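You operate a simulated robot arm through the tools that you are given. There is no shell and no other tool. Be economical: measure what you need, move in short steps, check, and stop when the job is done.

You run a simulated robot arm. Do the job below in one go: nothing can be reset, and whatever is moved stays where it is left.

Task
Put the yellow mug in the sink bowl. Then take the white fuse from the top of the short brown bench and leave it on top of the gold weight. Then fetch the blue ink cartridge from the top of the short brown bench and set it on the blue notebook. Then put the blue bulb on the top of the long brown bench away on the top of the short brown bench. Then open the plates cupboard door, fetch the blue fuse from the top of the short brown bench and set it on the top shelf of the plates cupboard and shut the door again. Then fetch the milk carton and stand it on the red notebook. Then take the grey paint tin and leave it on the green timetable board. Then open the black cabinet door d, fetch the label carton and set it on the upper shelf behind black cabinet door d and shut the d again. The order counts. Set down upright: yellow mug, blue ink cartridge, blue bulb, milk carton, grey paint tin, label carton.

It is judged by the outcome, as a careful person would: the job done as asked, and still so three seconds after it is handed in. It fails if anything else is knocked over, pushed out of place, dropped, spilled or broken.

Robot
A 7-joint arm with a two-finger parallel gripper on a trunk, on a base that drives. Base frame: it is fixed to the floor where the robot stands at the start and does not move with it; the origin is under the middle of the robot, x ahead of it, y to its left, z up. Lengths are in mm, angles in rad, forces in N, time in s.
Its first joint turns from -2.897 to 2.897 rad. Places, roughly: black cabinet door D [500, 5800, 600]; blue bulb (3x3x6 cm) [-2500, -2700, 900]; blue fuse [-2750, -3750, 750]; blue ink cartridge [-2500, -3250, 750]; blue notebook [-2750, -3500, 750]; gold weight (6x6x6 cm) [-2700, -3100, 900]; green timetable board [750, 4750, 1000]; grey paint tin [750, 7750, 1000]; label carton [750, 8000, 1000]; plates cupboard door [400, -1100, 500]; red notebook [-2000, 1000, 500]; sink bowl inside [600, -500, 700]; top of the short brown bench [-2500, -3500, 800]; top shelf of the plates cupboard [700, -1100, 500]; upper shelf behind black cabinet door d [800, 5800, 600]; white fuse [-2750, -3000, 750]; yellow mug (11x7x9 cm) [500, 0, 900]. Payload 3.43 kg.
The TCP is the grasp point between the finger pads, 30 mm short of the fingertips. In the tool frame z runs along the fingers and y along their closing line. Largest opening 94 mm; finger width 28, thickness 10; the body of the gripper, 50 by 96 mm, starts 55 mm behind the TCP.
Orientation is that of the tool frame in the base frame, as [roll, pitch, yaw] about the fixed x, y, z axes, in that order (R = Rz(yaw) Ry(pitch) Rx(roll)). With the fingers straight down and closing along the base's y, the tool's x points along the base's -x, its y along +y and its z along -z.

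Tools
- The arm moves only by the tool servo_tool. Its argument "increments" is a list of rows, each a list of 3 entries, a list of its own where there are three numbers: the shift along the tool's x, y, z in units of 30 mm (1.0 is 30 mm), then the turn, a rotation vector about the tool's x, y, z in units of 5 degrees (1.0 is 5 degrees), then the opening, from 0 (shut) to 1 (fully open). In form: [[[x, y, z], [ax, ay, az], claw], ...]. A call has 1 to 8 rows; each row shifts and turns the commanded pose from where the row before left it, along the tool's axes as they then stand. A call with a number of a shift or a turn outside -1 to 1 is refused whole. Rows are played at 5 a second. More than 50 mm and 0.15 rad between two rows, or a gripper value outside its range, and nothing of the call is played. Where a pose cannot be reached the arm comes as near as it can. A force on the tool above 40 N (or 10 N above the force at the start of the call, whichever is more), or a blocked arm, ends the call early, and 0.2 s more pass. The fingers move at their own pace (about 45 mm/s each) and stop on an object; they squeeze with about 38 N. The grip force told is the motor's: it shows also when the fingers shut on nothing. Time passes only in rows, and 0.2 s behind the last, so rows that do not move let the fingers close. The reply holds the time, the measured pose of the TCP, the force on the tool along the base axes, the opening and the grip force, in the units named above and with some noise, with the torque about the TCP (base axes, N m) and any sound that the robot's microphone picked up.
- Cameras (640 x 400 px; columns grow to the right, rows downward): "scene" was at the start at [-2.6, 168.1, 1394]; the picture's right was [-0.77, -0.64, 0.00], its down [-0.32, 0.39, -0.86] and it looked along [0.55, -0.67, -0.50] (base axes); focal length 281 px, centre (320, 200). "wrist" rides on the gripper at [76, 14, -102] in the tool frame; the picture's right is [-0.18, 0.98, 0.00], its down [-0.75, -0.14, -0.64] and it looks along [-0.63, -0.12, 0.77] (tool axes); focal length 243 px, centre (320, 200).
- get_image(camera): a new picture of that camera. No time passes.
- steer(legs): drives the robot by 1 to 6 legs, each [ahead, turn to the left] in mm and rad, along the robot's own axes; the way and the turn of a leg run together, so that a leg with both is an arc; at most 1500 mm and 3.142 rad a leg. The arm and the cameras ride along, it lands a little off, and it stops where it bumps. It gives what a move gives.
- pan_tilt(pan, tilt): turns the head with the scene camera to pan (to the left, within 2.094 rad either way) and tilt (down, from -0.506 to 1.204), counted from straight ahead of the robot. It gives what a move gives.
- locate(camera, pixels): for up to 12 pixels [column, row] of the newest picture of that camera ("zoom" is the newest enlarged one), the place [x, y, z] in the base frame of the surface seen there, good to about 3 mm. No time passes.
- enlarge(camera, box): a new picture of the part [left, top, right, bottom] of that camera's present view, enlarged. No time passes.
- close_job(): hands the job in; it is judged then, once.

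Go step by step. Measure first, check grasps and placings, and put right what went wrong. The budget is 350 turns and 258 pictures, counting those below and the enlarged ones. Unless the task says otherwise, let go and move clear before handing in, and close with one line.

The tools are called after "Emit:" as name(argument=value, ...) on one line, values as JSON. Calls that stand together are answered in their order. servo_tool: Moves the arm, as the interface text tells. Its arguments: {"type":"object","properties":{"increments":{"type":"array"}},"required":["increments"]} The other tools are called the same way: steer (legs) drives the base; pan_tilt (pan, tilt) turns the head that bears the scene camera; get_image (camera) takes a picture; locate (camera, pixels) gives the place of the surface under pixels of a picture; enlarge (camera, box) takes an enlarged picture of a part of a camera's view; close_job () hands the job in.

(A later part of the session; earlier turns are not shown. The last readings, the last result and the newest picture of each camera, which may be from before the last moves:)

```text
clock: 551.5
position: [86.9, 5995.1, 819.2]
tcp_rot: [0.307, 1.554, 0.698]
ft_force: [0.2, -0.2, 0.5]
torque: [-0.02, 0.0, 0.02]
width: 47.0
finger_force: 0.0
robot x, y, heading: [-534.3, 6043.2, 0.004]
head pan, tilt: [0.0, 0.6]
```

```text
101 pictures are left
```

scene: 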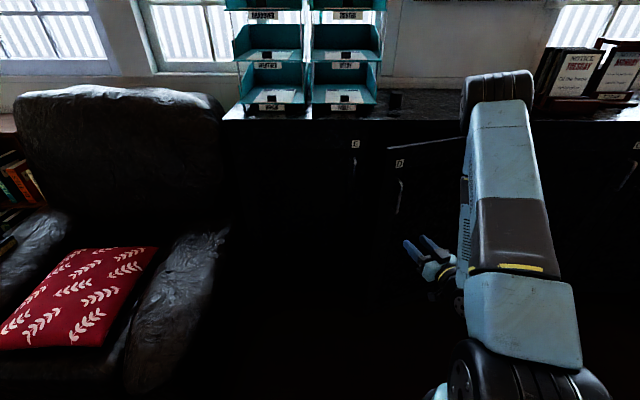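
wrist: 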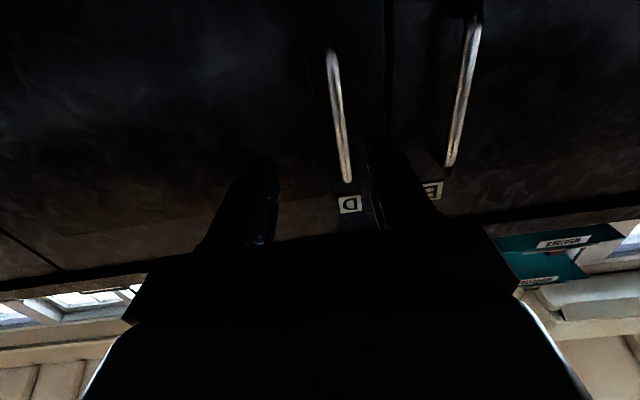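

Emit:
locate(camera="scene", pixels=[[389, 152], [399, 163], [430, 145], [455, 142], [388, 200], [399, 195], [395, 148]])

```text
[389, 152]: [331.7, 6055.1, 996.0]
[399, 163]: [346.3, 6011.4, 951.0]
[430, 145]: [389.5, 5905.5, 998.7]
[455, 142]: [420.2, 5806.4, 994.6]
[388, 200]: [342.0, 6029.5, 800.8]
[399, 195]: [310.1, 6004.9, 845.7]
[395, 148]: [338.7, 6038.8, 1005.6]
```

The door's top is z≈1003 with its free edge at (332,6055). I'll raise and tilt the tool back to pointing down.

Emit:
servo_tool(increments=[[[-0.56, 0, 0], [0, 1, 0], 0], [[-0.558, 0, -0.049], [0, 1, 0], 0], [[-0.551, 0, -0.097], [0, 1, 0], 0], [[-0.541, 0, -0.145], [0, 1, 0], 0], [[-0.526, 0, -0.192], [0, 1, 0], 0], [[-0.508, 0, -0.237], [0, 1, 0], 0], [[-0.485, 0, -0.28], [0, 1, 0], 0], [[-0.459, 0, -0.321], [0, 1, 0], 0]])

Emit:
servo_tool(increments=[[[-0.429, 0, -0.36], [0, 1, 0], 0], [[-0.396, 0, -0.396], [0, 1, 0], 0], [[-0.36, 0, -0.429], [0, 1, 0], 0], [[-0.321, 0, -0.459], [0, 1, 0], 0], [[-0.28, 0, -0.485], [0, 1, 0], 0], [[-0.237, 0, -0.508], [0, 1, 0], 0], [[-0.192, 0, -0.526], [0, 1, 0], 0], [[-0.145, 0, -0.541], [0, 1, 0], 0]])

Emit:
servo_tool(increments=[[[-0.097, 0, -0.551], [0, 1, 0], 0], [[-0.049, 0, -0.558], [0, 1, 0], 0], [[0, 0, -0.5], [0, 0, 1], 0], [[0, 0, -0.5], [0, 0, 1], 0], [[0, 0, 0], [0, 0, 1], 0], [[0, 0, 0], [0, 0, 1], 0]])

```text
clock: 553.3
position: [119.2, 5978.4, 937.3]
tcp_rot: [3.135, 0.885, -2.757]
ft_force: [1.5, 0.3, 0.2]
torque: [-0.01, -0.03, -0.02]
width: 0.0
finger_force: 33.1
out of reach, approached as far as the arm can: row 1, 2, 3, 4
robot x, y, heading: [-534.8, 6040.3, 0.006]
head pan, tilt: [0.0, 0.6]
```

```text
clock: 555.3
position: [99.3, 5893.1, 1074.5]
tcp_rot: [3.136, 0.189, -2.925]
ft_force: [-1.0, 0.0, 1.4]
torque: [0.02, -0.04, 0.03]
width: 0.0
finger_force: 33.3
robot x, y, heading: [-539.6, 6046.9, 0.004]
head pan, tilt: [0.0, 0.6]
stopped in row 8: the arm was blocked; the commanded pose is now the measured one
```

```text
clock: 556.7
position: [97.6, 5893.6, 1137.2]
tcp_rot: [3.131, 0.012, 3.012]
ft_force: [-0.4, -0.7, -0.3]
torque: [0.02, -0.03, -0.03]
width: 0.2
finger_force: 32.9
robot x, y, heading: [-539.1, 6047.7, 0.006]
head pan, tilt: [0.0, 0.6]
```

Emit:
steer(legs=[[150, 0]])

Emit:
servo_tool(increments=[[[0, 0, 0], [0, 0, -0.75], 0], [[0, 0, 0], [0, 0, -0.75], 0], [[-0.878, 0.717, 0], [0, 0, 0], 0], [[-0.878, 0.717, 0], [0, 0, 0], 0], [[-0.878, 0.717, 0], [0, 0, 0], 0], [[-0.878, 0.717, 0], [0, 0, 0], 0], [[-0.878, 0.717, 0], [0, 0, 0], 0]])

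Emit:
get_image(camera="wrist")

```text
clock: 558.1
position: [245.0, 5894.0, 1137.2]
tcp_rot: [3.132, 0.011, 3.013]
ft_force: [0.2, 0.3, 0.2]
torque: [0.01, 0.03, 0.01]
width: 0.0
finger_force: 33.1
robot x, y, heading: [-389.9, 6046.9, -0.001]
head pan, tilt: [0.0, 0.6]
```

```text
clock: 559.7
position: [379.0, 5999.2, 1141.8]
tcp_rot: [3.134, 0.013, 3.142]
ft_force: [-0.7, -0.5, 0.1]
torque: [0.0, 0.02, 0.0]
width: 0.0
finger_force: 33.2
robot x, y, heading: [-392.7, 6047.5, 0.0]
head pan, tilt: [0.0, 0.6]
```

```text
100 pictures are left
```

wrist: 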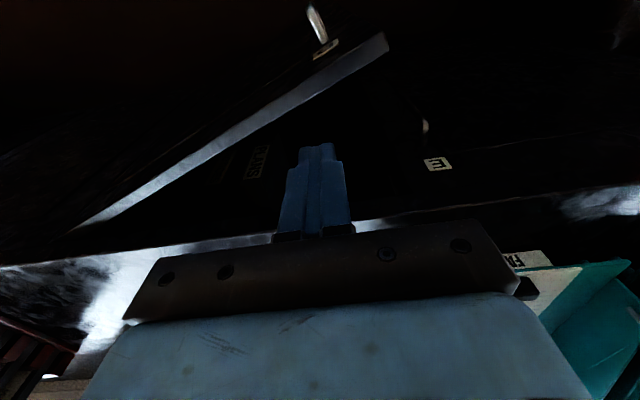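

The door's top edge runs (385,38) to (90,225), and the fingers are on its inner side. I'll check distances, including the counter edge and the teal tray.

Emit:
locate(camera="wrist", pixels=[[370, 50], [310, 90], [250, 128], [180, 172], [370, 225], [440, 205], [240, 240], [525, 258], [570, 280], [350, 232]])

```text
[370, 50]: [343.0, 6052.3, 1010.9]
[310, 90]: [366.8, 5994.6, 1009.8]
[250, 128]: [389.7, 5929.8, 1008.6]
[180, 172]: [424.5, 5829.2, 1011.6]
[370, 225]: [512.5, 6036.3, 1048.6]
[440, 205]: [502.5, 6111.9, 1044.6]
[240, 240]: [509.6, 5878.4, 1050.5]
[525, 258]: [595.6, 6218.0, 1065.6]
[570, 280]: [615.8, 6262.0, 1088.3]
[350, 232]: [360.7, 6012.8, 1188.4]
```

There's room between the door's inner face (x≈380) and the counter edge (x≈505). I'll lower at (440,6005) to z≈1006 and sweep the door open.

Emit:
servo_tool(increments=[[[-1, 0.1, 0], [0, 0, 0], 0], [[-1, 0.1, 0], [0, 0, 0], 0], [[0, 0, 0.95], [0, 0, 0], 0], [[0, 0, 0.95], [0, 0, 0], 0], [[0, 0, 0.95], [0, 0, 0], 0], [[0, 0, 0.95], [0, 0, 0], 0], [[0, 0, 0.7], [0, 0, 0], 0]])

Emit:
servo_tool(increments=[[[0.77, -0.17, 0], [0, 0, 0], 0], [[0.77, -0.17, 0], [0, 0, 0], 0], [[0.84, -0.3, 0], [0, 0, 0], 0], [[0.84, -0.3, 0], [0, 0, 0], 0], [[0.84, -0.3, 0], [0, 0, 0], 0], [[0.77, -0.44, 0], [0, 0, 0], 0], [[0.77, -0.44, 0], [0, 0, 0], 0], [[0.77, -0.44, 0], [0, 0, 0], 0]])

Emit:
get_image(camera="wrist")

```text
clock: 561.3
position: [439.0, 6009.1, 1005.3]
tcp_rot: [3.132, 0.012, -3.14]
ft_force: [-0.3, -0.1, -0.2]
torque: [0.0, 0.02, -0.01]
width: 0.0
finger_force: 33.2
robot x, y, heading: [-388.8, 6041.8, 0.003]
head pan, tilt: [0.0, 0.6]
```

```text
clock: 563.1
position: [248.5, 5934.3, 1002.9]
tcp_rot: [3.133, 0.012, -3.139]
ft_force: [0.3, -0.3, 0.1]
torque: [0.0, 0.02, -0.01]
width: 0.0
finger_force: 33.0
robot x, y, heading: [-392.6, 6041.9, 0.008]
head pan, tilt: [0.0, 0.6]
```

```text
99 pictures are left
```

wrist: 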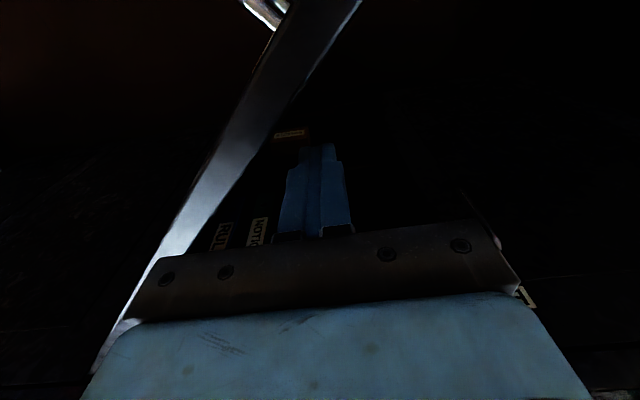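

The door is being pushed open. I'll continue the sweep.

Emit:
servo_tool(increments=[[[0.69, -0.58, 0], [0, 0, 0], 0], [[0.69, -0.58, 0], [0, 0, 0], 0], [[0.69, -0.58, 0], [0, 0, 0], 0], [[0.58, -0.69, 0], [0, 0, 0], 0], [[0.58, -0.69, 0], [0, 0, 0], 0], [[0.58, -0.69, 0], [0, 0, 0], 0]])

Emit:
servo_tool(increments=[[[0.44, -0.77, 0], [0, 0, 0], 0], [[0.44, -0.77, 0], [0, 0, 0], 0], [[0.44, -0.77, 0], [0, 0, 0], 0], [[0.3, -0.84, 0], [0, 0, 0], 0], [[0.3, -0.84, 0], [0, 0, 0], 0], [[0.3, -0.84, 0], [0, 0, 0], 0]])

Emit:
servo_tool(increments=[[[0.16, -0.88, 0], [0, 0, 0], 0], [[0.16, -0.88, 0], [0, 0, 0], 0], [[0.16, -0.88, 0], [0, 0, 0], 0], [[0, -0.89, 0], [0, 0, 0], 0], [[0, -0.89, 0], [0, 0, 0], 0], [[0, -0.89, 0], [0, 0, 0], 0]])

Emit:
get_image(camera="scene")

```text
clock: 564.5
position: [133.4, 5816.3, 1001.8]
tcp_rot: [3.134, 0.014, -3.141]
ft_force: [-0.2, 0.7, 0.4]
torque: [-0.03, 0.02, 0.05]
width: 0.0
finger_force: 32.8
robot x, y, heading: [-390.9, 6047.9, 0.007]
head pan, tilt: [0.0, 0.6]
```

```text
clock: 565.9
position: [66.8, 5672.9, 998.7]
tcp_rot: [3.135, 0.011, -3.139]
ft_force: [-0.3, 0.5, 0.6]
torque: [-0.01, 0.0, 0.02]
width: 0.0
finger_force: 32.9
robot x, y, heading: [-389.6, 6047.3, -0.0]
head pan, tilt: [0.0, 0.6]
```

```text
clock: 567.1
position: [54.4, 5546.3, 997.2]
tcp_rot: [3.121, 0.013, -3.138]
ft_force: [-2.1, 19.8, 7.4]
torque: [-0.4, -0.18, 0.28]
width: 0.1
finger_force: 33.3
robot x, y, heading: [-386.4, 6047.7, 0.001]
head pan, tilt: [0.0, 0.6]
stopped in row 6: the force on the tool passed its limit at 66 N (the readings are from after the stop); the commanded pose is now the measured one
```

```text
98 pictures are left
```

scene: 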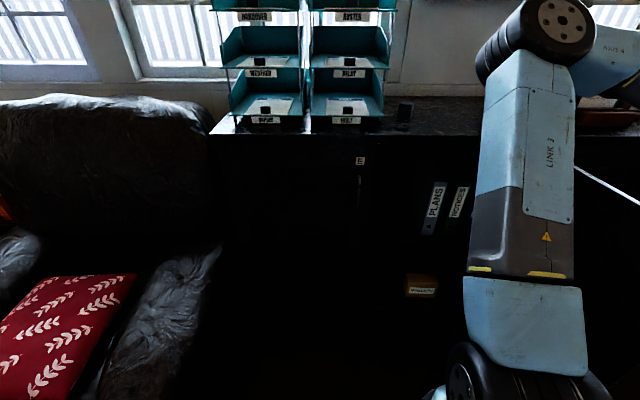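

The door reached its stop at about 90°. Inside, files stand on the upper shelf at (435,205) with a box below. I'll rise clear and measure the shelf.

Emit:
servo_tool(increments=[[[0, 0.6, 0], [0, 0, 0], 0], [[0, 0, -1], [0, 0, 0], 0], [[0, 0, -1], [0, 0, 0], 0], [[0, 0, -1], [0, 0, 0], 0], [[0, 0, -1], [0, 0, 0], 0], [[0, 0, -1], [0, 0, 0], 0]])

Emit:
enlarge(camera="scene", box=[340, 140, 500, 310])

Emit:
locate(camera="scene", pixels=[[435, 205], [428, 232], [428, 245], [460, 200], [455, 220], [400, 240], [385, 240], [420, 285], [420, 255], [390, 260], [380, 200], [410, 235]])

```text
clock: 568.5
position: [52.6, 5558.8, 1146.7]
tcp_rot: [3.124, 0.012, -3.138]
ft_force: [0.3, 0.0, 0.6]
torque: [0.02, 0.01, -0.04]
width: 0.2
finger_force: 33.2
robot x, y, heading: [-390.5, 6047.7, 0.006]
head pan, tilt: [0.0, 0.6]
```

```text
2.35 times, centred on (420, 225) of scene
```

zoom: 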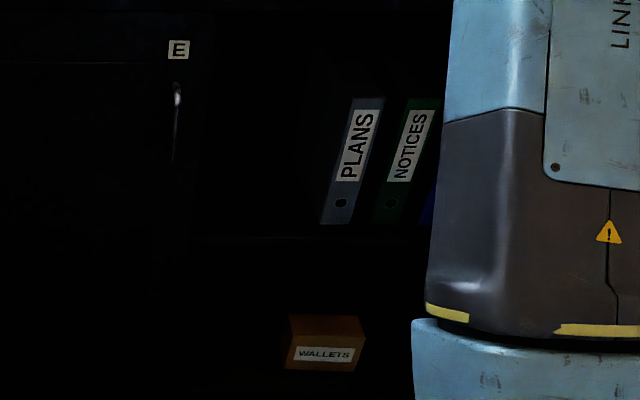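

```text
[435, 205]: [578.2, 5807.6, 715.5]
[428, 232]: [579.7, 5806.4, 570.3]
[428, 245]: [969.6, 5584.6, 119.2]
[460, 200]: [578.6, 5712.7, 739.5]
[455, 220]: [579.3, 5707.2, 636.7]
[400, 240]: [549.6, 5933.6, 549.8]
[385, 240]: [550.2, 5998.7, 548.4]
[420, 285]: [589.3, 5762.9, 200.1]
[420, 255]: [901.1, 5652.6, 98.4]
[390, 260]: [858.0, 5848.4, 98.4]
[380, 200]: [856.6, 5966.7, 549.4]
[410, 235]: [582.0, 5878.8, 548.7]
```

The upper shelf is z≈549, front edge x≈549, and free at y 5850–6080. Now I'll fetch the LABELS carton, driving back round the armchair.

Emit:
steer(legs=[[-320, 0], [0, 0.8], [0, 0.78]])

```text
clock: 573.1
position: [-51.1, 6028.0, 1148.4]
tcp_rot: [3.123, 0.014, -2.334]
ft_force: [0.9, -0.8, 0.2]
torque: [0.04, 0.05, 0.02]
width: 0.2
finger_force: 33.2
robot x, y, heading: [-667.6, 6004.2, 0.836]
head pan, tilt: [0.0, 0.6]
stopped in leg 2: the robot was blocked; the commanded pose is now the measured one
```

Emit:
steer(legs=[[0, 0.77], [1020, 0], [1020, 0]])

Emit:
steer(legs=[[0, -0.8]])

```text
clock: 575.8
position: [-225.6, 6442.0, 1147.7]
tcp_rot: [3.122, 0.012, -1.598]
ft_force: [1.1, -0.6, 0.6]
torque: [-0.02, 0.02, -0.02]
width: 0.0
finger_force: 33.1
robot x, y, heading: [-614.1, 6008.3, 1.585]
head pan, tilt: [0.0, 0.6]
stopped in leg 1: the robot was blocked; the commanded pose is now the measured one
```

```text
clock: 578.6
position: [-32.5, 6045.7, 1148.5]
tcp_rot: [3.122, 0.014, -2.377]
ft_force: [0.1, 0.3, 0.5]
torque: [-0.03, -0.07, 0.01]
width: 0.1
finger_force: 32.8
robot x, y, heading: [-650.4, 6047.6, 0.784]
head pan, tilt: [0.0, 0.6]
stopped in leg 1: the robot was blocked; the commanded pose is now the measured one
```

Emit:
steer(legs=[[0, 0.8]])

Emit:
steer(legs=[[0, 0.03], [1010, 0], [1010, 0]])

```text
clock: 581.3
position: [-204.2, 6481.4, 1149.0]
tcp_rot: [3.119, 0.015, -1.614]
ft_force: [0.4, -0.2, 0.0]
torque: [-0.02, 0.06, -0.01]
width: 0.0
finger_force: 32.6
robot x, y, heading: [-598.0, 6047.2, 1.555]
head pan, tilt: [0.0, 0.6]
stopped in leg 1: the robot was blocked; the commanded pose is now the measured one
```

```text
clock: 591.8
position: [-209.4, 8491.1, 1149.1]
tcp_rot: [3.121, 0.012, -1.618]
ft_force: [0.4, 0.2, 1.2]
torque: [0.03, -0.01, -0.02]
width: 0.0
finger_force: 32.9
robot x, y, heading: [-599.2, 8057.2, 1.547]
head pan, tilt: [0.0, 0.6]
```

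Emit:
steer(legs=[[0, -0.78]])

Emit:
steer(legs=[[0, -0.75]])

Emit:
get_image(camera="scene")

```text
clock: 594.6
position: [-18.3, 8089.9, 1152.2]
tcp_rot: [3.123, 0.015, -2.397]
ft_force: [0.4, 0.6, 0.6]
torque: [-0.06, -0.05, -0.02]
width: 0.0
finger_force: 33.2
robot x, y, heading: [-642.5, 8101.4, 0.753]
head pan, tilt: [0.0, 0.6]
stopped in leg 1: the robot was blocked; the commanded pose is now the measured one
```

```text
clock: 597.4
position: [-177.7, 7680.0, 1151.7]
tcp_rot: [3.12, 0.014, -3.124]
ft_force: [0.2, 0.9, 0.9]
torque: [-0.06, -0.01, 0.02]
width: 0.0
finger_force: 33.0
robot x, y, heading: [-636.5, 8152.3, 0.018]
head pan, tilt: [0.0, 0.6]
stopped in leg 1: the robot was blocked; the commanded pose is now the measured one
```

```text
96 pictures are left
```

scene: 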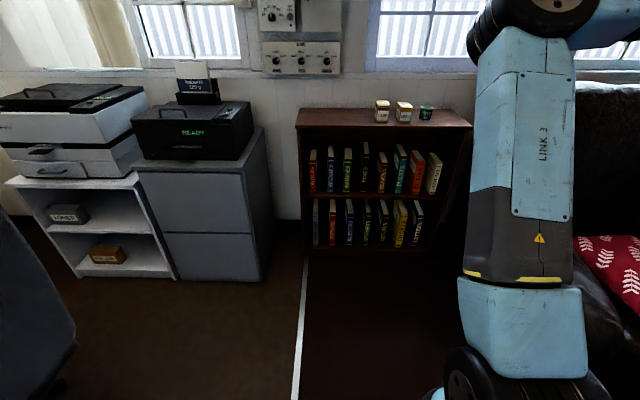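

I'm facing the bookshelf from (−636,8152). I'll bring the arm to the front while tilting to horizontal at z≈947, since this carton should be gripped from the front for the cabinet shelf.

Emit:
servo_tool(increments=[[[-0.352, 0.778, 0.38], [0, -1, 0], 0.8], [[-0.318, 0.778, 0.41], [0, -1, 0], 0.8], [[-0.281, 0.778, 0.435], [0, -1, 0], 0.8], [[-0.242, 0.778, 0.458], [0, -1, 0], 0.8], [[-0.201, 0.778, 0.477], [0, -1, 0], 0.8], [[-0.158, 0.778, 0.493], [0, -1, 0], 0.8], [[-0.115, 0.778, 0.505], [0, -1, 0], 0.8], [[-0.07, 0.778, 0.513], [0, -1, 0], 0.8]])

Emit:
servo_tool(increments=[[[-0.026, 0.778, 0.517], [0, -1, 0], 0.8], [[0.02, 0.778, 0.518], [0, -1, 0], 0.8], [[0.065, 0.778, 0.514], [0, -1, 0], 0.8], [[0.109, 0.778, 0.506], [0, -1, 0], 0.8], [[0.153, 0.778, 0.495], [0, -1, 0], 0.8], [[0.195, 0.778, 0.48], [0, -1, 0], 0.8], [[0.237, 0.778, 0.461], [0, -1, 0], 0.8], [[0.276, 0.778, 0.438], [0, -1, 0], 0.8]])

Emit:
servo_tool(increments=[[[0.313, 0.778, 0.413], [0, -1, 0], 0.8], [[0.348, 0.778, 0.384], [0, -1, 0], 0.8]])

Emit:
get_image(camera="scene")

```text
clock: 599.1
position: [-94.0, 7868.3, 1062.9]
tcp_rot: [3.114, 0.714, 3.139]
ft_force: [0.3, -0.9, 1.4]
torque: [0.02, 0.03, 0.04]
width: 75.3
finger_force: 0.0
robot x, y, heading: [-636.2, 8153.2, 0.023]
head pan, tilt: [0.0, 0.6]
```

```text
clock: 601.0
position: [49.9, 8018.2, 999.4]
tcp_rot: [3.003, 1.411, 3.024]
ft_force: [-0.4, -0.9, -0.4]
torque: [0.04, -0.01, 0.02]
width: 75.3
finger_force: 0.3
out of reach, approached as far as the arm can: row 4, 5, 6, 7, 8
robot x, y, heading: [-636.6, 8155.2, 0.019]
head pan, tilt: [0.0, 0.6]
```

```text
clock: 601.5
position: [70.3, 8064.8, 978.4]
tcp_rot: [0.905, 1.543, 0.922]
ft_force: [-0.5, -1.0, -0.1]
torque: [0.01, -0.01, 0.04]
width: 75.2
finger_force: 0.0
robot x, y, heading: [-633.5, 8154.5, 0.018]
head pan, tilt: [0.0, 0.6]
```

```text
95 pictures are left
```

scene: 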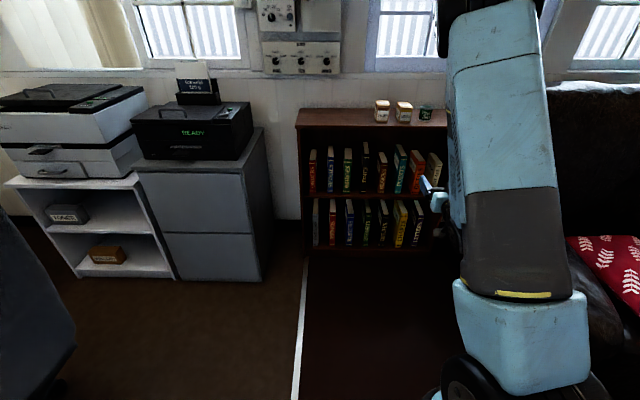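

Emit:
enlarge(camera="scene", box=[360, 85, 440, 135])

Emit:
locate(camera="zoom", pixels=[[305, 185], [400, 185], [350, 175], [310, 290], [395, 295], [320, 140], [400, 140], [355, 240], [180, 240], [520, 200]])

```text
8.00 times, centred on (400, 110) of scene
```

zoom: 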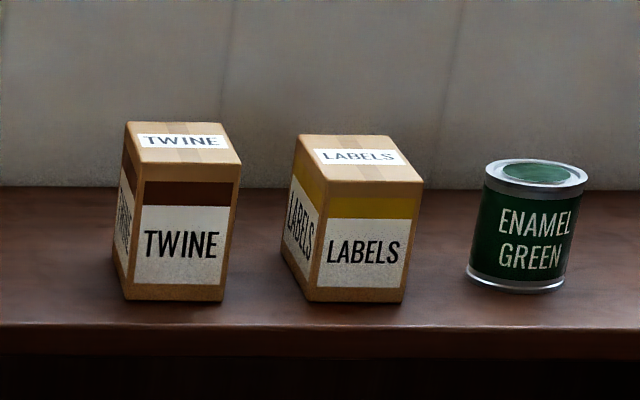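

```text
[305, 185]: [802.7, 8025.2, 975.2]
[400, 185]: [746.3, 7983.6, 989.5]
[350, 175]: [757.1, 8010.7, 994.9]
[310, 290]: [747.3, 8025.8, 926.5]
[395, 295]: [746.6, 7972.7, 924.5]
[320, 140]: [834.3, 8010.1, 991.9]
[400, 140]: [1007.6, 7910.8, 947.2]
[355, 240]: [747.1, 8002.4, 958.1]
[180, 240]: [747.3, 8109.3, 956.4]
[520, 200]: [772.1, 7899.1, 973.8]
```

The LABELS carton measures about x 747–835, y 7966–8028, z 917–992, and sits square to the shelf. I'll drive forward 600 mm and align the TCP to y 7997, z 950.

Emit:
servo_tool(increments=[[[0.3, -0.88, 0], [0, -0.32, 0], 0.9], [[0.3, -0.88, 0], [0, 0, 0], 0.9], [[0.3, -0.88, 0], [0, 0, 0], 0.9]])

Emit:
steer(legs=[[600, 0]])

Emit:
get_image(camera="wrist")

Emit:
get_image(camera="scene")

```text
clock: 602.4
position: [72.9, 7986.2, 949.0]
tcp_rot: [0.466, 1.522, 0.487]
ft_force: [-0.6, 0.4, 0.0]
torque: [-0.02, -0.02, -0.03]
width: 84.4
finger_force: 0.0
robot x, y, heading: [-636.1, 8154.6, 0.018]
head pan, tilt: [0.0, 0.6]
```

```text
clock: 605.8
position: [670.8, 7993.4, 949.4]
tcp_rot: [0.463, 1.523, 0.476]
ft_force: [-0.2, -0.1, -0.4]
torque: [0.02, -0.01, 0.0]
width: 84.6
finger_force: 0.0
robot x, y, heading: [-35.1, 8162.4, 0.014]
head pan, tilt: [0.0, 0.6]
```

```text
93 pictures are left
```

wrist: 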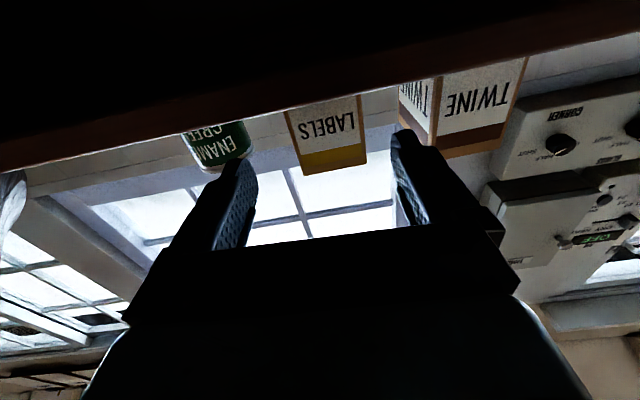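

```text
92 pictures are left
```

scene: 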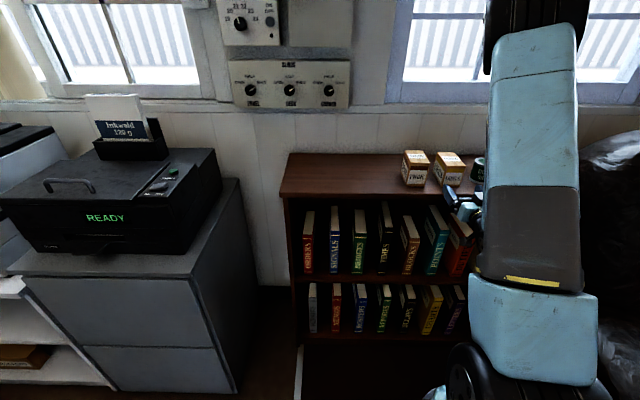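

Emit:
servo_tool(increments=[[[0, 0, 0], [0, 0.5, -0.25], 0.9], [[0, 0, 0], [0, 0, 0], 0.9]])

Emit:
get_image(camera="wrist")

Emit:
locate(camera="wrist", pixels=[[290, 115], [358, 108], [300, 165], [362, 155], [330, 135], [245, 140], [405, 105], [440, 120]])

```text
clock: 606.4
position: [671.1, 7992.6, 949.2]
tcp_rot: [-2.466, 1.57, -2.454]
ft_force: [-0.7, -0.3, 0.7]
torque: [-0.01, 0.03, -0.05]
width: 84.6
finger_force: 0.1
robot x, y, heading: [-35.0, 8162.5, 0.016]
head pan, tilt: [0.0, 0.6]
```

```text
91 pictures are left
```

wrist: 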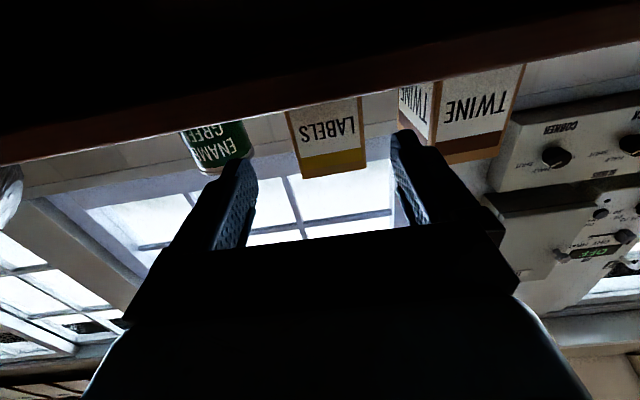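

```text
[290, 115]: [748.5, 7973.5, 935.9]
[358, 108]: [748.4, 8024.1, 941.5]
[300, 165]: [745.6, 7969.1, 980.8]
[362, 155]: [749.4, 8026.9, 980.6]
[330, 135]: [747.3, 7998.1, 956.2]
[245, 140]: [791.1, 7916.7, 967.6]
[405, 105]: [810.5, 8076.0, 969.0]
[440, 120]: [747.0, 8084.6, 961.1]
```

The carton spans y 7969–8028. I'll shift +5 mm, advance 96 mm, and close.

Emit:
servo_tool(increments=[[[0, 0.18, 0], [0, 0, 0], 0.9], [[0, 0, 0.8], [0, 0, 0], 0.9], [[0, 0, 0.8], [0, 0, 0], 0.9], [[0, 0, 0.8], [0, 0, 0], 0.9], [[0, 0, 0.8], [0, 0, 0], 0.9]])

Emit:
get_image(camera="wrist")

Emit:
servo_tool(increments=[[[0, 0, 0], [0, 0, 0], 0], [[0, 0, 0], [0, 0, 0], 0], [[0, 0, 0], [0, 0, 0], 0]])

Emit:
servo_tool(increments=[[[-0.5, 0, 0], [0, 0, 0], 0], [[-0.7, 0, 0], [0, 0, 0], 0]])

Emit:
get_image(camera="scene")

```text
clock: 607.6
position: [767.6, 7999.3, 949.1]
tcp_rot: [2.953, 1.57, 2.965]
ft_force: [0.1, -0.5, 0.2]
torque: [0.0, 0.01, 0.0]
width: 84.4
finger_force: 0.0
robot x, y, heading: [-37.1, 8164.8, 0.011]
head pan, tilt: [0.0, 0.6]
```

```text
90 pictures are left
```

wrist: 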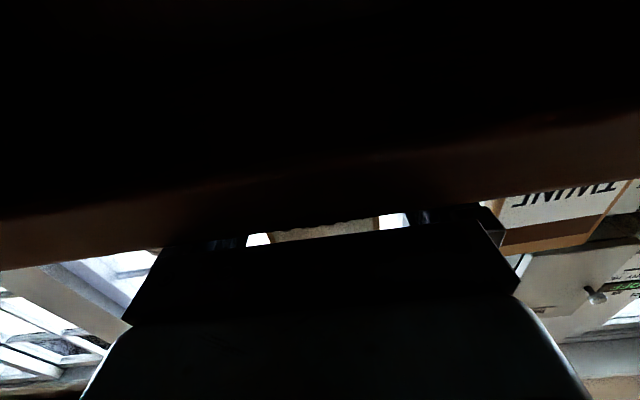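

```text
clock: 608.4
position: [766.4, 7999.8, 949.2]
tcp_rot: [-2.906, 1.569, -2.893]
ft_force: [0.5, -0.1, 1.1]
torque: [0.02, -0.08, -0.03]
width: 63.1
finger_force: 38.2
robot x, y, heading: [-37.8, 8165.2, 0.016]
head pan, tilt: [0.0, 0.6]
```

```text
clock: 609.0
position: [768.7, 7998.1, 986.4]
tcp_rot: [3.025, 1.568, 3.037]
ft_force: [0.4, -0.6, -1.0]
torque: [0.01, 0.03, -0.02]
width: 62.7
finger_force: 38.1
robot x, y, heading: [-40.3, 8165.7, 0.016]
head pan, tilt: [0.0, 0.6]
```

```text
89 pictures are left
```

scene: 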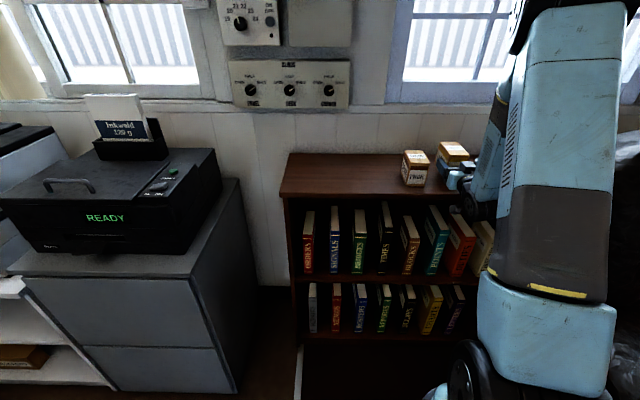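

The carton is held (63 mm), its base 32 mm below the TCP. I'll back away, raise it above the open door's height, and drive to the black cabinet.

Emit:
steer(legs=[[-630, 0]])

Emit:
servo_tool(increments=[[[-0.9, 0, 0], [0, 0, 0], 0], [[-0.9, 0, 0], [0, 0, 0], 0], [[-0.9, 0, 0], [0, 0, 0], 0], [[-0.9, 0, 0], [0, 0, 0], 0]])

Emit:
steer(legs=[[0, -0.78]])

Emit:
get_image(camera="scene")

```text
clock: 612.5
position: [149.3, 7990.3, 986.3]
tcp_rot: [0.194, 1.57, 0.206]
ft_force: [-0.3, -0.1, -2.8]
torque: [0.03, 0.06, 0.01]
width: 62.6
finger_force: 37.9
robot x, y, heading: [-656.5, 8155.9, 0.013]
head pan, tilt: [0.0, 0.6]
```

```text
clock: 613.5
position: [151.3, 7987.7, 1094.7]
tcp_rot: [2.992, 1.57, 3.004]
ft_force: [0.5, -0.5, -2.3]
torque: [0.01, 0.05, 0.0]
width: 62.6
finger_force: 38.0
robot x, y, heading: [-653.7, 8158.0, 0.013]
head pan, tilt: [0.0, 0.6]
```

```text
clock: 616.2
position: [-195.5, 7471.9, 1094.7]
tcp_rot: [-2.696, 1.57, 2.826]
ft_force: [0.3, 0.0, -1.2]
torque: [0.07, 0.04, -0.01]
width: 62.4
finger_force: 38.4
robot x, y, heading: [-616.7, 8193.9, -0.762]
head pan, tilt: [0.0, 0.6]
```

```text
88 pictures are left
```

scene: 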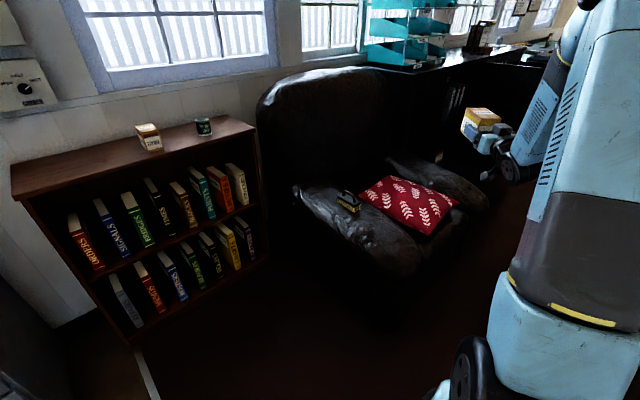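

Emit:
steer(legs=[[0, -0.45], [0, -0.43]])

Emit:
steer(legs=[[1050, 0], [1050, 0]])

```text
clock: 619.4
position: [-920.3, 7417.5, 1094.3]
tcp_rot: [-2.451, 1.569, 2.169]
ft_force: [-1.4, 1.6, -1.3]
torque: [0.05, -0.03, 0.07]
width: 61.9
finger_force: 37.7
robot x, y, heading: [-553.7, 8192.4, -1.652]
head pan, tilt: [0.0, 0.6]
```

```text
clock: 630.1
position: [-1101.0, 5302.3, 1095.0]
tcp_rot: [-2.169, 1.569, 2.453]
ft_force: [0.6, 0.3, -0.9]
torque: [0.06, -0.02, -0.01]
width: 61.7
finger_force: 37.9
robot x, y, heading: [-731.8, 6077.4, -1.653]
head pan, tilt: [0.0, 0.6]
```

Emit:
steer(legs=[[0, 0.83]])

Emit:
steer(legs=[[0, 0.8]])

Emit:
get_image(camera="scene")

```text
clock: 633.0
position: [-408.9, 5284.3, 1095.1]
tcp_rot: [-2.214, 1.567, -3.044]
ft_force: [0.4, -0.3, -1.9]
torque: [0.04, 0.07, 0.0]
width: 62.0
finger_force: 38.1
robot x, y, heading: [-774.4, 6038.9, -0.821]
head pan, tilt: [0.0, 0.6]
```

```text
clock: 635.7
position: [25.5, 5783.3, 1096.0]
tcp_rot: [-2.701, 1.569, -2.72]
ft_force: [0.1, -0.4, -1.4]
torque: [0.01, 0.08, -0.02]
width: 62.0
finger_force: 37.7
robot x, y, heading: [-775.7, 5978.5, -0.023]
head pan, tilt: [0.0, 0.6]
```

```text
87 pictures are left
```

scene: 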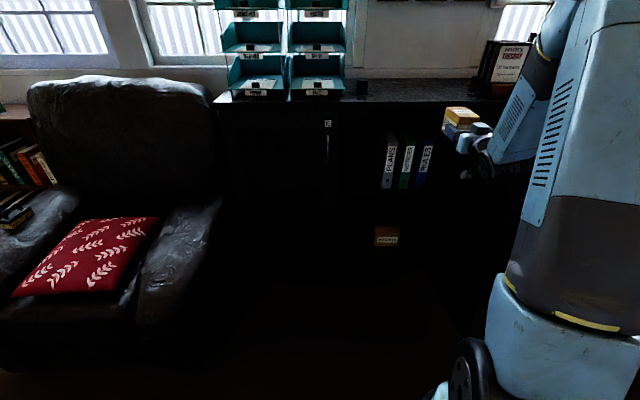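

Now I'll lower the carton here, in free space, to z≈612 before approaching the shelf.

Emit:
servo_tool(increments=[[[1, 0, 0], [0, 0, 0], 0], [[1, 0, 0], [0, 0, 0], 0], [[1, 0, 0], [0, 0, 0], 0], [[1, 0, 0], [0, 0, 0], 0], [[1, 0, 0], [0, 0, 0], 0], [[1, 0, 0], [0, 0, 0], 0]])

Emit:
servo_tool(increments=[[[1, 0, 0], [0, 0, 0], 0], [[1, 0, 0], [0, 0, 0], 0], [[1, 0, 0], [0, 0, 0], 0], [[1, 0, 0], [0, 0, 0], 0], [[1, 0, 0], [0, 0, 0], 0], [[1, 0, 0], [0, 0, 0], 0]])

Emit:
get_image(camera="scene")

```text
clock: 637.1
position: [24.2, 5783.9, 916.9]
tcp_rot: [-1.971, 1.569, -1.991]
ft_force: [0.1, -0.3, -1.6]
torque: [-0.05, 0.08, 0.02]
width: 61.8
finger_force: 38.4
robot x, y, heading: [-775.3, 5978.2, -0.024]
head pan, tilt: [0.0, 0.6]
```

```text
clock: 638.5
position: [25.5, 5784.3, 737.4]
tcp_rot: [-0.923, 1.569, -0.944]
ft_force: [-1.1, -0.4, -2.6]
torque: [0.01, 0.09, 0.01]
width: 61.9
finger_force: 38.8
robot x, y, heading: [-772.8, 5977.3, -0.02]
head pan, tilt: [0.0, 0.6]
```

```text
86 pictures are left
```

scene: 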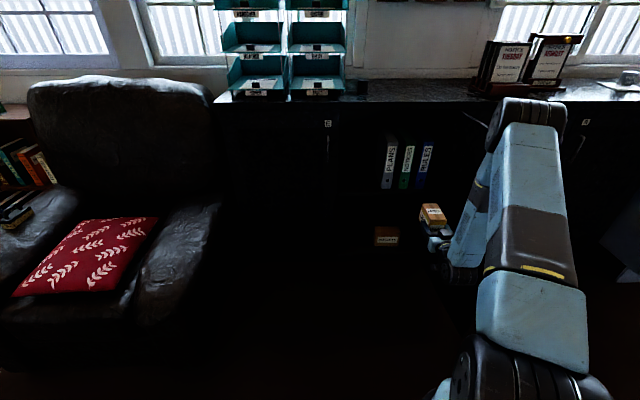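

Emit:
servo_tool(increments=[[[1, 0, 0], [0, 0, 0], 0], [[1, 0, 0], [0, 0, 0], 0], [[1, 0, 0], [0, 0, 0], 0], [[1, 0, 0], [0, 0, 0], 0]])

Emit:
get_image(camera="scene")

Emit:
get_image(camera="wrist")

```text
clock: 639.5
position: [23.9, 5782.3, 619.5]
tcp_rot: [-2.308, 1.57, -2.33]
ft_force: [0.5, -0.5, -2.6]
torque: [-0.01, 0.09, 0.01]
width: 62.3
finger_force: 38.4
robot x, y, heading: [-775.7, 5976.1, -0.029]
head pan, tilt: [0.0, 0.6]
```

```text
85 pictures are left
```

scene: 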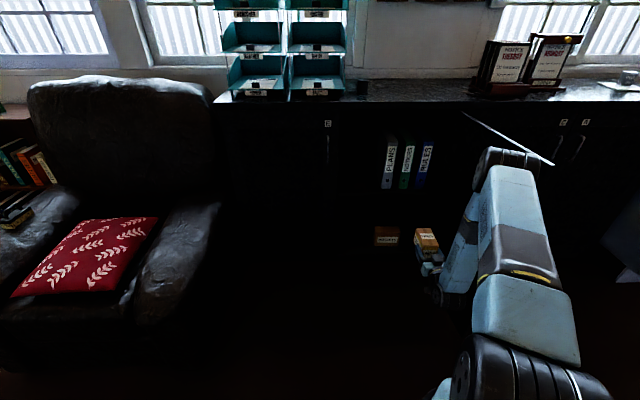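

```text
84 pictures are left
```

wrist: 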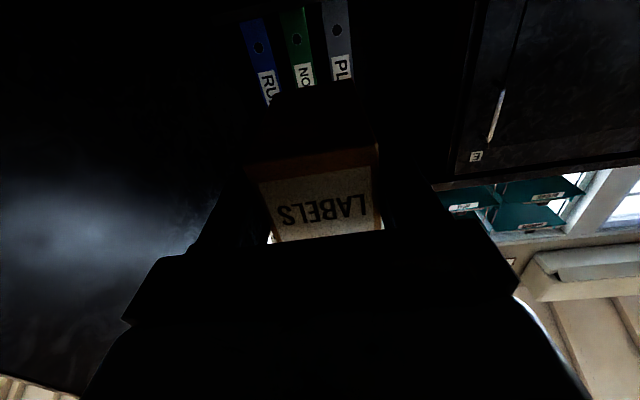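

The carton is at z 619. I'll drive forward-left so the TCP ends near (375,5965), in front of the free part of the shelf.

Emit:
steer(legs=[[0, 0.5], [389, 0], [0, -0.475]])

Emit:
get_image(camera="scene")

Emit:
get_image(camera="wrist")

```text
clock: 645.1
position: [382.2, 5989.2, 618.9]
tcp_rot: [-2.525, 1.569, -2.514]
ft_force: [0.5, -0.8, -1.0]
torque: [-0.01, 0.08, 0.0]
width: 61.9
finger_force: 38.0
robot x, y, heading: [-417.7, 6178.6, 0.008]
head pan, tilt: [0.0, 0.6]
```

```text
83 pictures are left
```

scene: 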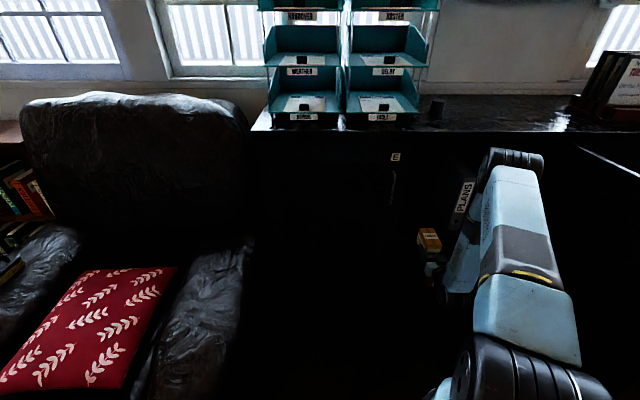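

```text
82 pictures are left
```

wrist: 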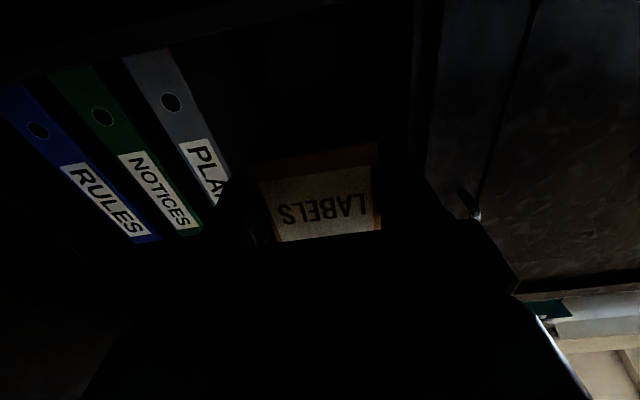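

Emit:
locate(camera="wrist", pixels=[[300, 60], [300, 20], [420, 60], [400, 30], [440, 100], [350, 110], [180, 100], [250, 30]])

Emit:
locate(camera="scene", pixels=[[430, 230], [428, 240], [415, 210], [445, 215], [420, 265], [400, 260], [412, 180], [460, 215]])

```text
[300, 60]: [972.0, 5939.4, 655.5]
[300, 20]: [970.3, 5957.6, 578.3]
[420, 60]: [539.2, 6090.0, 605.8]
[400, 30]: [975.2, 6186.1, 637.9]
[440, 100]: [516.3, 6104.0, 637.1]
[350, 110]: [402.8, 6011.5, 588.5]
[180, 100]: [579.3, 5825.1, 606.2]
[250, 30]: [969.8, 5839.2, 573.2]
```

```text
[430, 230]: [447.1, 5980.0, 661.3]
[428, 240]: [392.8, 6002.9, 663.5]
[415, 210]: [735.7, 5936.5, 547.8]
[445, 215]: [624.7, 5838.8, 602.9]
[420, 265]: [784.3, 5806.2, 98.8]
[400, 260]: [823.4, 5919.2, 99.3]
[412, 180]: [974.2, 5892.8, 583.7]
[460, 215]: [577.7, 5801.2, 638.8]
```

The shelf is clear for y 5840–6085. I'll shift to y 5964 and advance to TCP x≈612.

Emit:
servo_tool(increments=[[[0, -0.83, 0], [0, 0, 0], 0], [[0, 0, 0.96], [0, 0, 0], 0], [[0, 0, 0.96], [0, 0, 0], 0], [[0, 0, 0.96], [0, 0, 0], 0], [[0, 0, 0.96], [0, 0, 0], 0]])

Emit:
servo_tool(increments=[[[0, 0, 0.96], [0, 0, 0], 0], [[0, 0, 0.96], [0, 0, 0], 0], [[0, 0, 0.96], [0, 0, 0], 0], [[0, 0, 0.92], [0, 0, 0], 0]])

Emit:
get_image(camera="scene")

```text
clock: 646.3
position: [496.6, 5965.4, 621.0]
tcp_rot: [-2.64, 1.568, -2.629]
ft_force: [-0.4, -0.6, -1.9]
torque: [0.05, 0.05, 0.01]
width: 61.9
finger_force: 37.7
robot x, y, heading: [-419.5, 6177.2, 0.0]
head pan, tilt: [0.0, 0.6]
```

```text
clock: 647.3
position: [613.1, 5967.8, 621.0]
tcp_rot: [-2.968, 1.57, -2.956]
ft_force: [0.2, 0.2, -1.3]
torque: [0.01, 0.05, 0.01]
width: 62.2
finger_force: 38.0
robot x, y, heading: [-426.0, 6173.7, 0.004]
head pan, tilt: [0.0, 0.6]
```

```text
81 pictures are left
```

scene: 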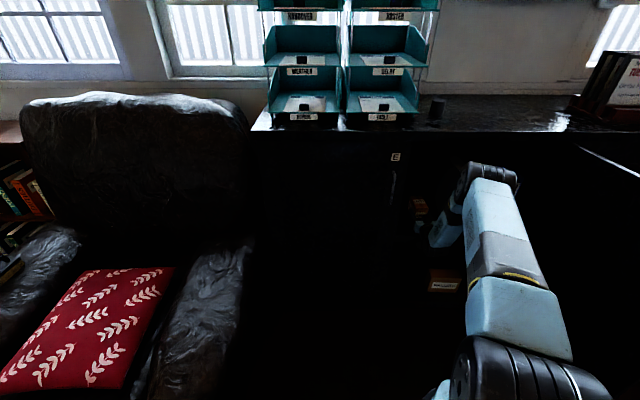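

The carton is inside. I'll lower 36 mm and then inch to contact.

Emit:
servo_tool(increments=[[[0.5, 0, 0], [0, 0, 0], 0], [[0.4, 0, 0], [0, 0, 0], 0], [[0.3, 0, 0], [0, 0, 0], 0]])

Emit:
servo_tool(increments=[[[0.08, 0, 0], [0, 0, 0], 0], [[0, 0, 0], [0, 0, 0], 0]])

Emit:
servo_tool(increments=[[[0.06, 0, 0], [0, 0, 0], 0], [[0, 0, 0], [0, 0, 0], 0]])

```text
clock: 648.1
position: [610.6, 5966.3, 583.8]
tcp_rot: [-2.471, 1.57, -2.46]
ft_force: [0.7, 0.4, -2.0]
torque: [-0.03, 0.1, 0.0]
width: 62.2
finger_force: 38.4
robot x, y, heading: [-423.0, 6172.3, 0.005]
head pan, tilt: [0.0, 0.6]
```

```text
clock: 648.7
position: [612.6, 5967.3, 580.9]
tcp_rot: [-2.567, 1.569, -2.557]
ft_force: [0.2, -0.2, -2.2]
torque: [0.02, 0.07, 0.01]
width: 61.8
finger_force: 37.8
robot x, y, heading: [-420.6, 6176.0, 0.0]
head pan, tilt: [0.0, 0.6]
```

```text
clock: 649.3
position: [611.4, 5967.0, 581.5]
tcp_rot: [1.728, 1.571, 1.74]
ft_force: [0.0, -0.3, 2.9]
torque: [0.15, -0.28, -0.02]
width: 61.8
finger_force: 38.3
robot x, y, heading: [-424.7, 6172.8, 0.007]
head pan, tilt: [0.0, 0.6]
```

Emit:
servo_tool(increments=[[[0.05, 0, 0], [0, 0, 0], 0], [[0, 0, 0], [0, 0, 0], 0]])

Emit:
servo_tool(increments=[[[0, 0, 0], [0, 0, 0], 0.8], [[0, 0, 0], [0, 0, 0], 0.9], [[0, 0, 0], [0, 0, 0], 0.9], [[0, 0, 0], [0, 0, 0], 0.9]])

Emit:
servo_tool(increments=[[[0, 0, -0.5], [0, 0, 0], 0.9], [[0, 0, -0.9], [0, 0, 0], 0.9], [[0, 0, -0.9], [0, 0, 0], 0.9], [[0, 0, -0.9], [0, 0, 0], 0.9], [[0, 0, -0.9], [0, 0, 0], 0.9], [[0, 0, -0.9], [0, 0, 0], 0.9]])

Emit:
get_image(camera="wrist")

Emit:
enlarge(camera="scene", box=[380, 160, 480, 300])

```text
clock: 649.9
position: [611.7, 5966.8, 579.6]
tcp_rot: [-0.56, 1.57, -0.548]
ft_force: [-0.6, -2.9, 11.5]
torque: [0.23, -0.8, -0.13]
width: 62.2
finger_force: 37.8
robot x, y, heading: [-422.2, 6174.8, 0.003]
head pan, tilt: [0.0, 0.6]
```

```text
clock: 650.9
position: [610.9, 5967.3, 576.6]
tcp_rot: [-2.566, 1.57, -2.553]
ft_force: [-0.1, -1.0, -0.3]
torque: [-0.01, 0.01, -0.04]
width: 84.5
finger_force: 0.0
robot x, y, heading: [-423.3, 6177.9, 0.009]
head pan, tilt: [0.0, 0.6]
```

```text
clock: 652.3
position: [461.3, 5966.9, 579.1]
tcp_rot: [-2.586, 1.57, -2.576]
ft_force: [0.0, 0.6, -0.2]
torque: [0.06, -0.03, 0.0]
width: 84.6
finger_force: 0.0
robot x, y, heading: [-424.4, 6173.6, 0.01]
head pan, tilt: [0.0, 0.6]
```

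```text
80 pictures are left
```

wrist: 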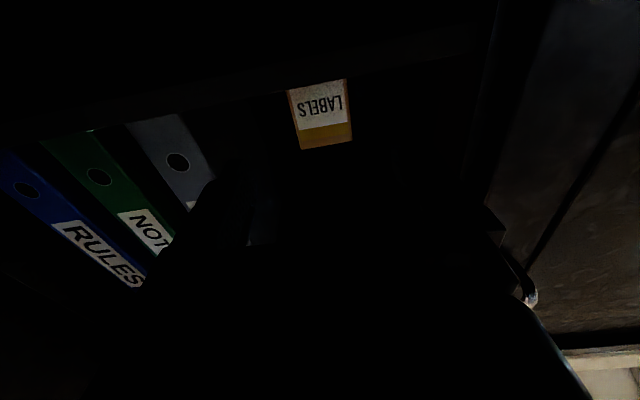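

```text
2.86 times, centred on (430, 230) of scene
```

zoom: 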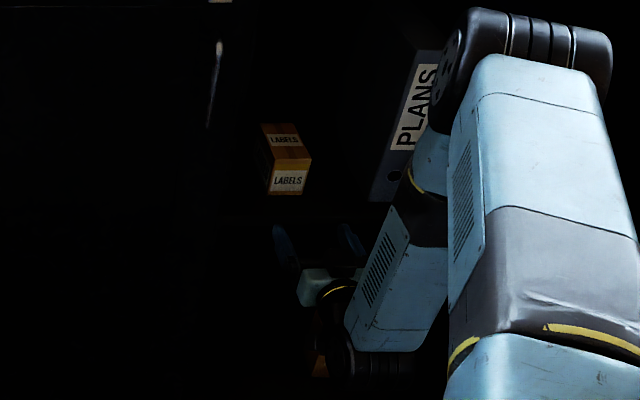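

The LABELS carton stands upright on the upper shelf. To close door D I'll back up, then raise and tilt the tool to pointing down.

Emit:
steer(legs=[[-300, 0]])

Emit:
servo_tool(increments=[[[-0.95, 0, 0], [0, 1, 0], 0], [[-0.946, 0, -0.083], [0, 1, 0], 0], [[-0.936, 0, -0.165], [0, 1, 0], 0], [[-0.918, 0, -0.246], [0, 1, 0], 0], [[-0.893, 0, -0.325], [0, 1, 0], 0], [[-0.861, 0, -0.401], [0, 1, 0], 0], [[-0.823, 0, -0.475], [0, 1, 0], 0], [[-0.778, 0, -0.545], [0, 1, 0], 0]])

Emit:
servo_tool(increments=[[[-0.728, 0, -0.611], [0, 1, 0], 0], [[-0.672, 0, -0.672], [0, 1, 0], 0], [[-0.611, 0, -0.728], [0, 1, 0], 0], [[-0.545, 0, -0.778], [0, 1, 0], 0], [[-0.475, 0, -0.823], [0, 1, 0], 0], [[-0.401, 0, -0.861], [0, 1, 0], 0], [[-0.325, 0, -0.893], [0, 1, 0], 0], [[-0.246, 0, -0.918], [0, 1, 0], 0]])

Emit:
servo_tool(increments=[[[-0.165, 0, -0.936], [0, 1, 0], 0], [[-0.083, 0, -0.946], [0, 1, 0], 0], [[0, 0, -1], [0, 0, 0], 0], [[0, 0, -1], [0, 0, 0], 0]])

Emit:
get_image(camera="scene")

```text
clock: 654.4
position: [165.2, 5960.6, 578.5]
tcp_rot: [-2.485, 1.568, -2.48]
ft_force: [-0.1, -0.6, 0.2]
torque: [0.01, -0.01, 0.01]
width: 84.6
finger_force: 0.1
robot x, y, heading: [-716.7, 6175.9, -0.0]
head pan, tilt: [0.0, 0.6]
```

```text
clock: 656.2
position: [166.3, 5959.8, 805.6]
tcp_rot: [3.14, 0.869, -3.136]
ft_force: [0.8, 0.3, -0.7]
torque: [-0.01, -0.03, 0.0]
width: 0.0
finger_force: 33.3
robot x, y, heading: [-714.2, 6172.5, 0.002]
head pan, tilt: [0.0, 0.6]
```

```text
clock: 658.0
position: [163.8, 5959.2, 1033.8]
tcp_rot: [-3.141, 0.173, -3.138]
ft_force: [-0.2, -0.4, 0.7]
torque: [0.03, 0.01, 0.03]
width: 0.0
finger_force: 33.2
robot x, y, heading: [-719.4, 6175.0, -0.002]
head pan, tilt: [0.0, 0.6]
```

```text
clock: 659.0
position: [166.4, 5960.6, 1152.8]
tcp_rot: [-3.141, -0.001, -3.135]
ft_force: [-0.1, -0.9, -0.6]
torque: [0.06, 0.0, 0.0]
width: 0.1
finger_force: 33.3
robot x, y, heading: [-719.6, 6176.9, -0.005]
head pan, tilt: [0.0, 0.6]
```

```text
78 pictures are left
```

scene: 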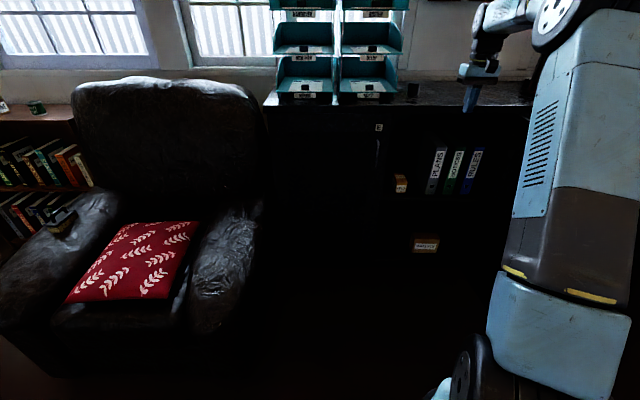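

Emit:
steer(legs=[[0, -0.75], [330, 0], [0, 0.74]])

Emit:
get_image(camera="wrist")

Emit:
pan_tilt(pan=-0.4, tilt=0.6)

Emit:
get_image(camera="scene")

```text
clock: 665.6
position: [408.6, 5711.2, 1153.2]
tcp_rot: [3.142, 0.001, 3.123]
ft_force: [0.3, -0.2, -0.7]
torque: [-0.03, 0.01, -0.01]
width: 0.1
finger_force: 33.3
robot x, y, heading: [-471.0, 5928.6, -0.017]
head pan, tilt: [0.0, 0.6]
```

```text
77 pictures are left
```

wrist: 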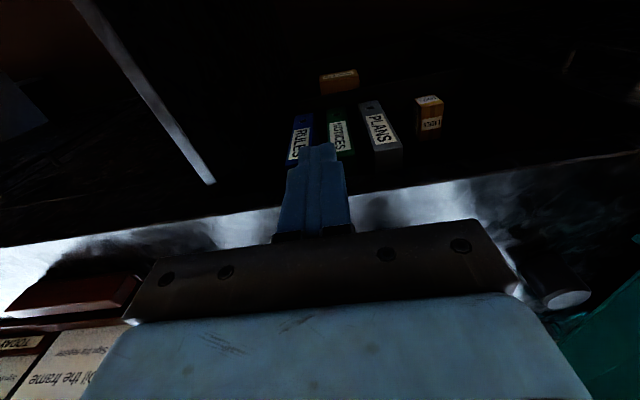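

```text
clock: 666.5
position: [407.5, 5710.7, 1154.6]
tcp_rot: [-3.14, 0.0, 3.124]
ft_force: [0.5, 0.5, 0.2]
torque: [0.02, 0.0, -0.01]
width: 0.0
finger_force: 32.6
robot x, y, heading: [-473.6, 5933.0, -0.025]
head pan, tilt: [-0.4, 0.6]
```

```text
76 pictures are left
```

scene: 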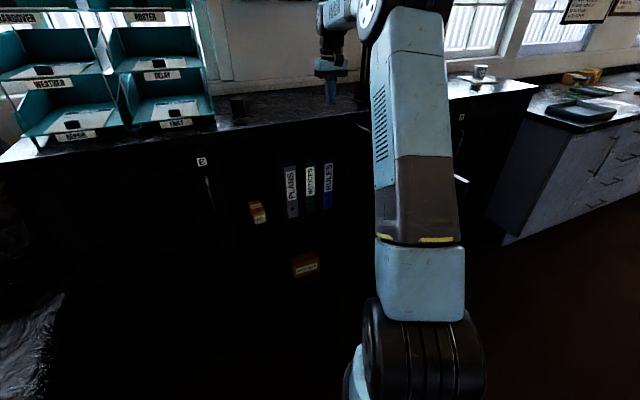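

Emit:
locate(camera="wrist", pixels=[[90, 12], [130, 65], [170, 120], [205, 175], [110, 45], [30, 100], [70, 290]])

```text
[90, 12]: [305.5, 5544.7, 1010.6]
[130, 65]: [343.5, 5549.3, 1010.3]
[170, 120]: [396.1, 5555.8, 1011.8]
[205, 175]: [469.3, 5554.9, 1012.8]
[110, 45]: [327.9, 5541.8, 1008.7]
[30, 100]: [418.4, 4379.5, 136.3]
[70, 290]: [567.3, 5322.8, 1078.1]
```

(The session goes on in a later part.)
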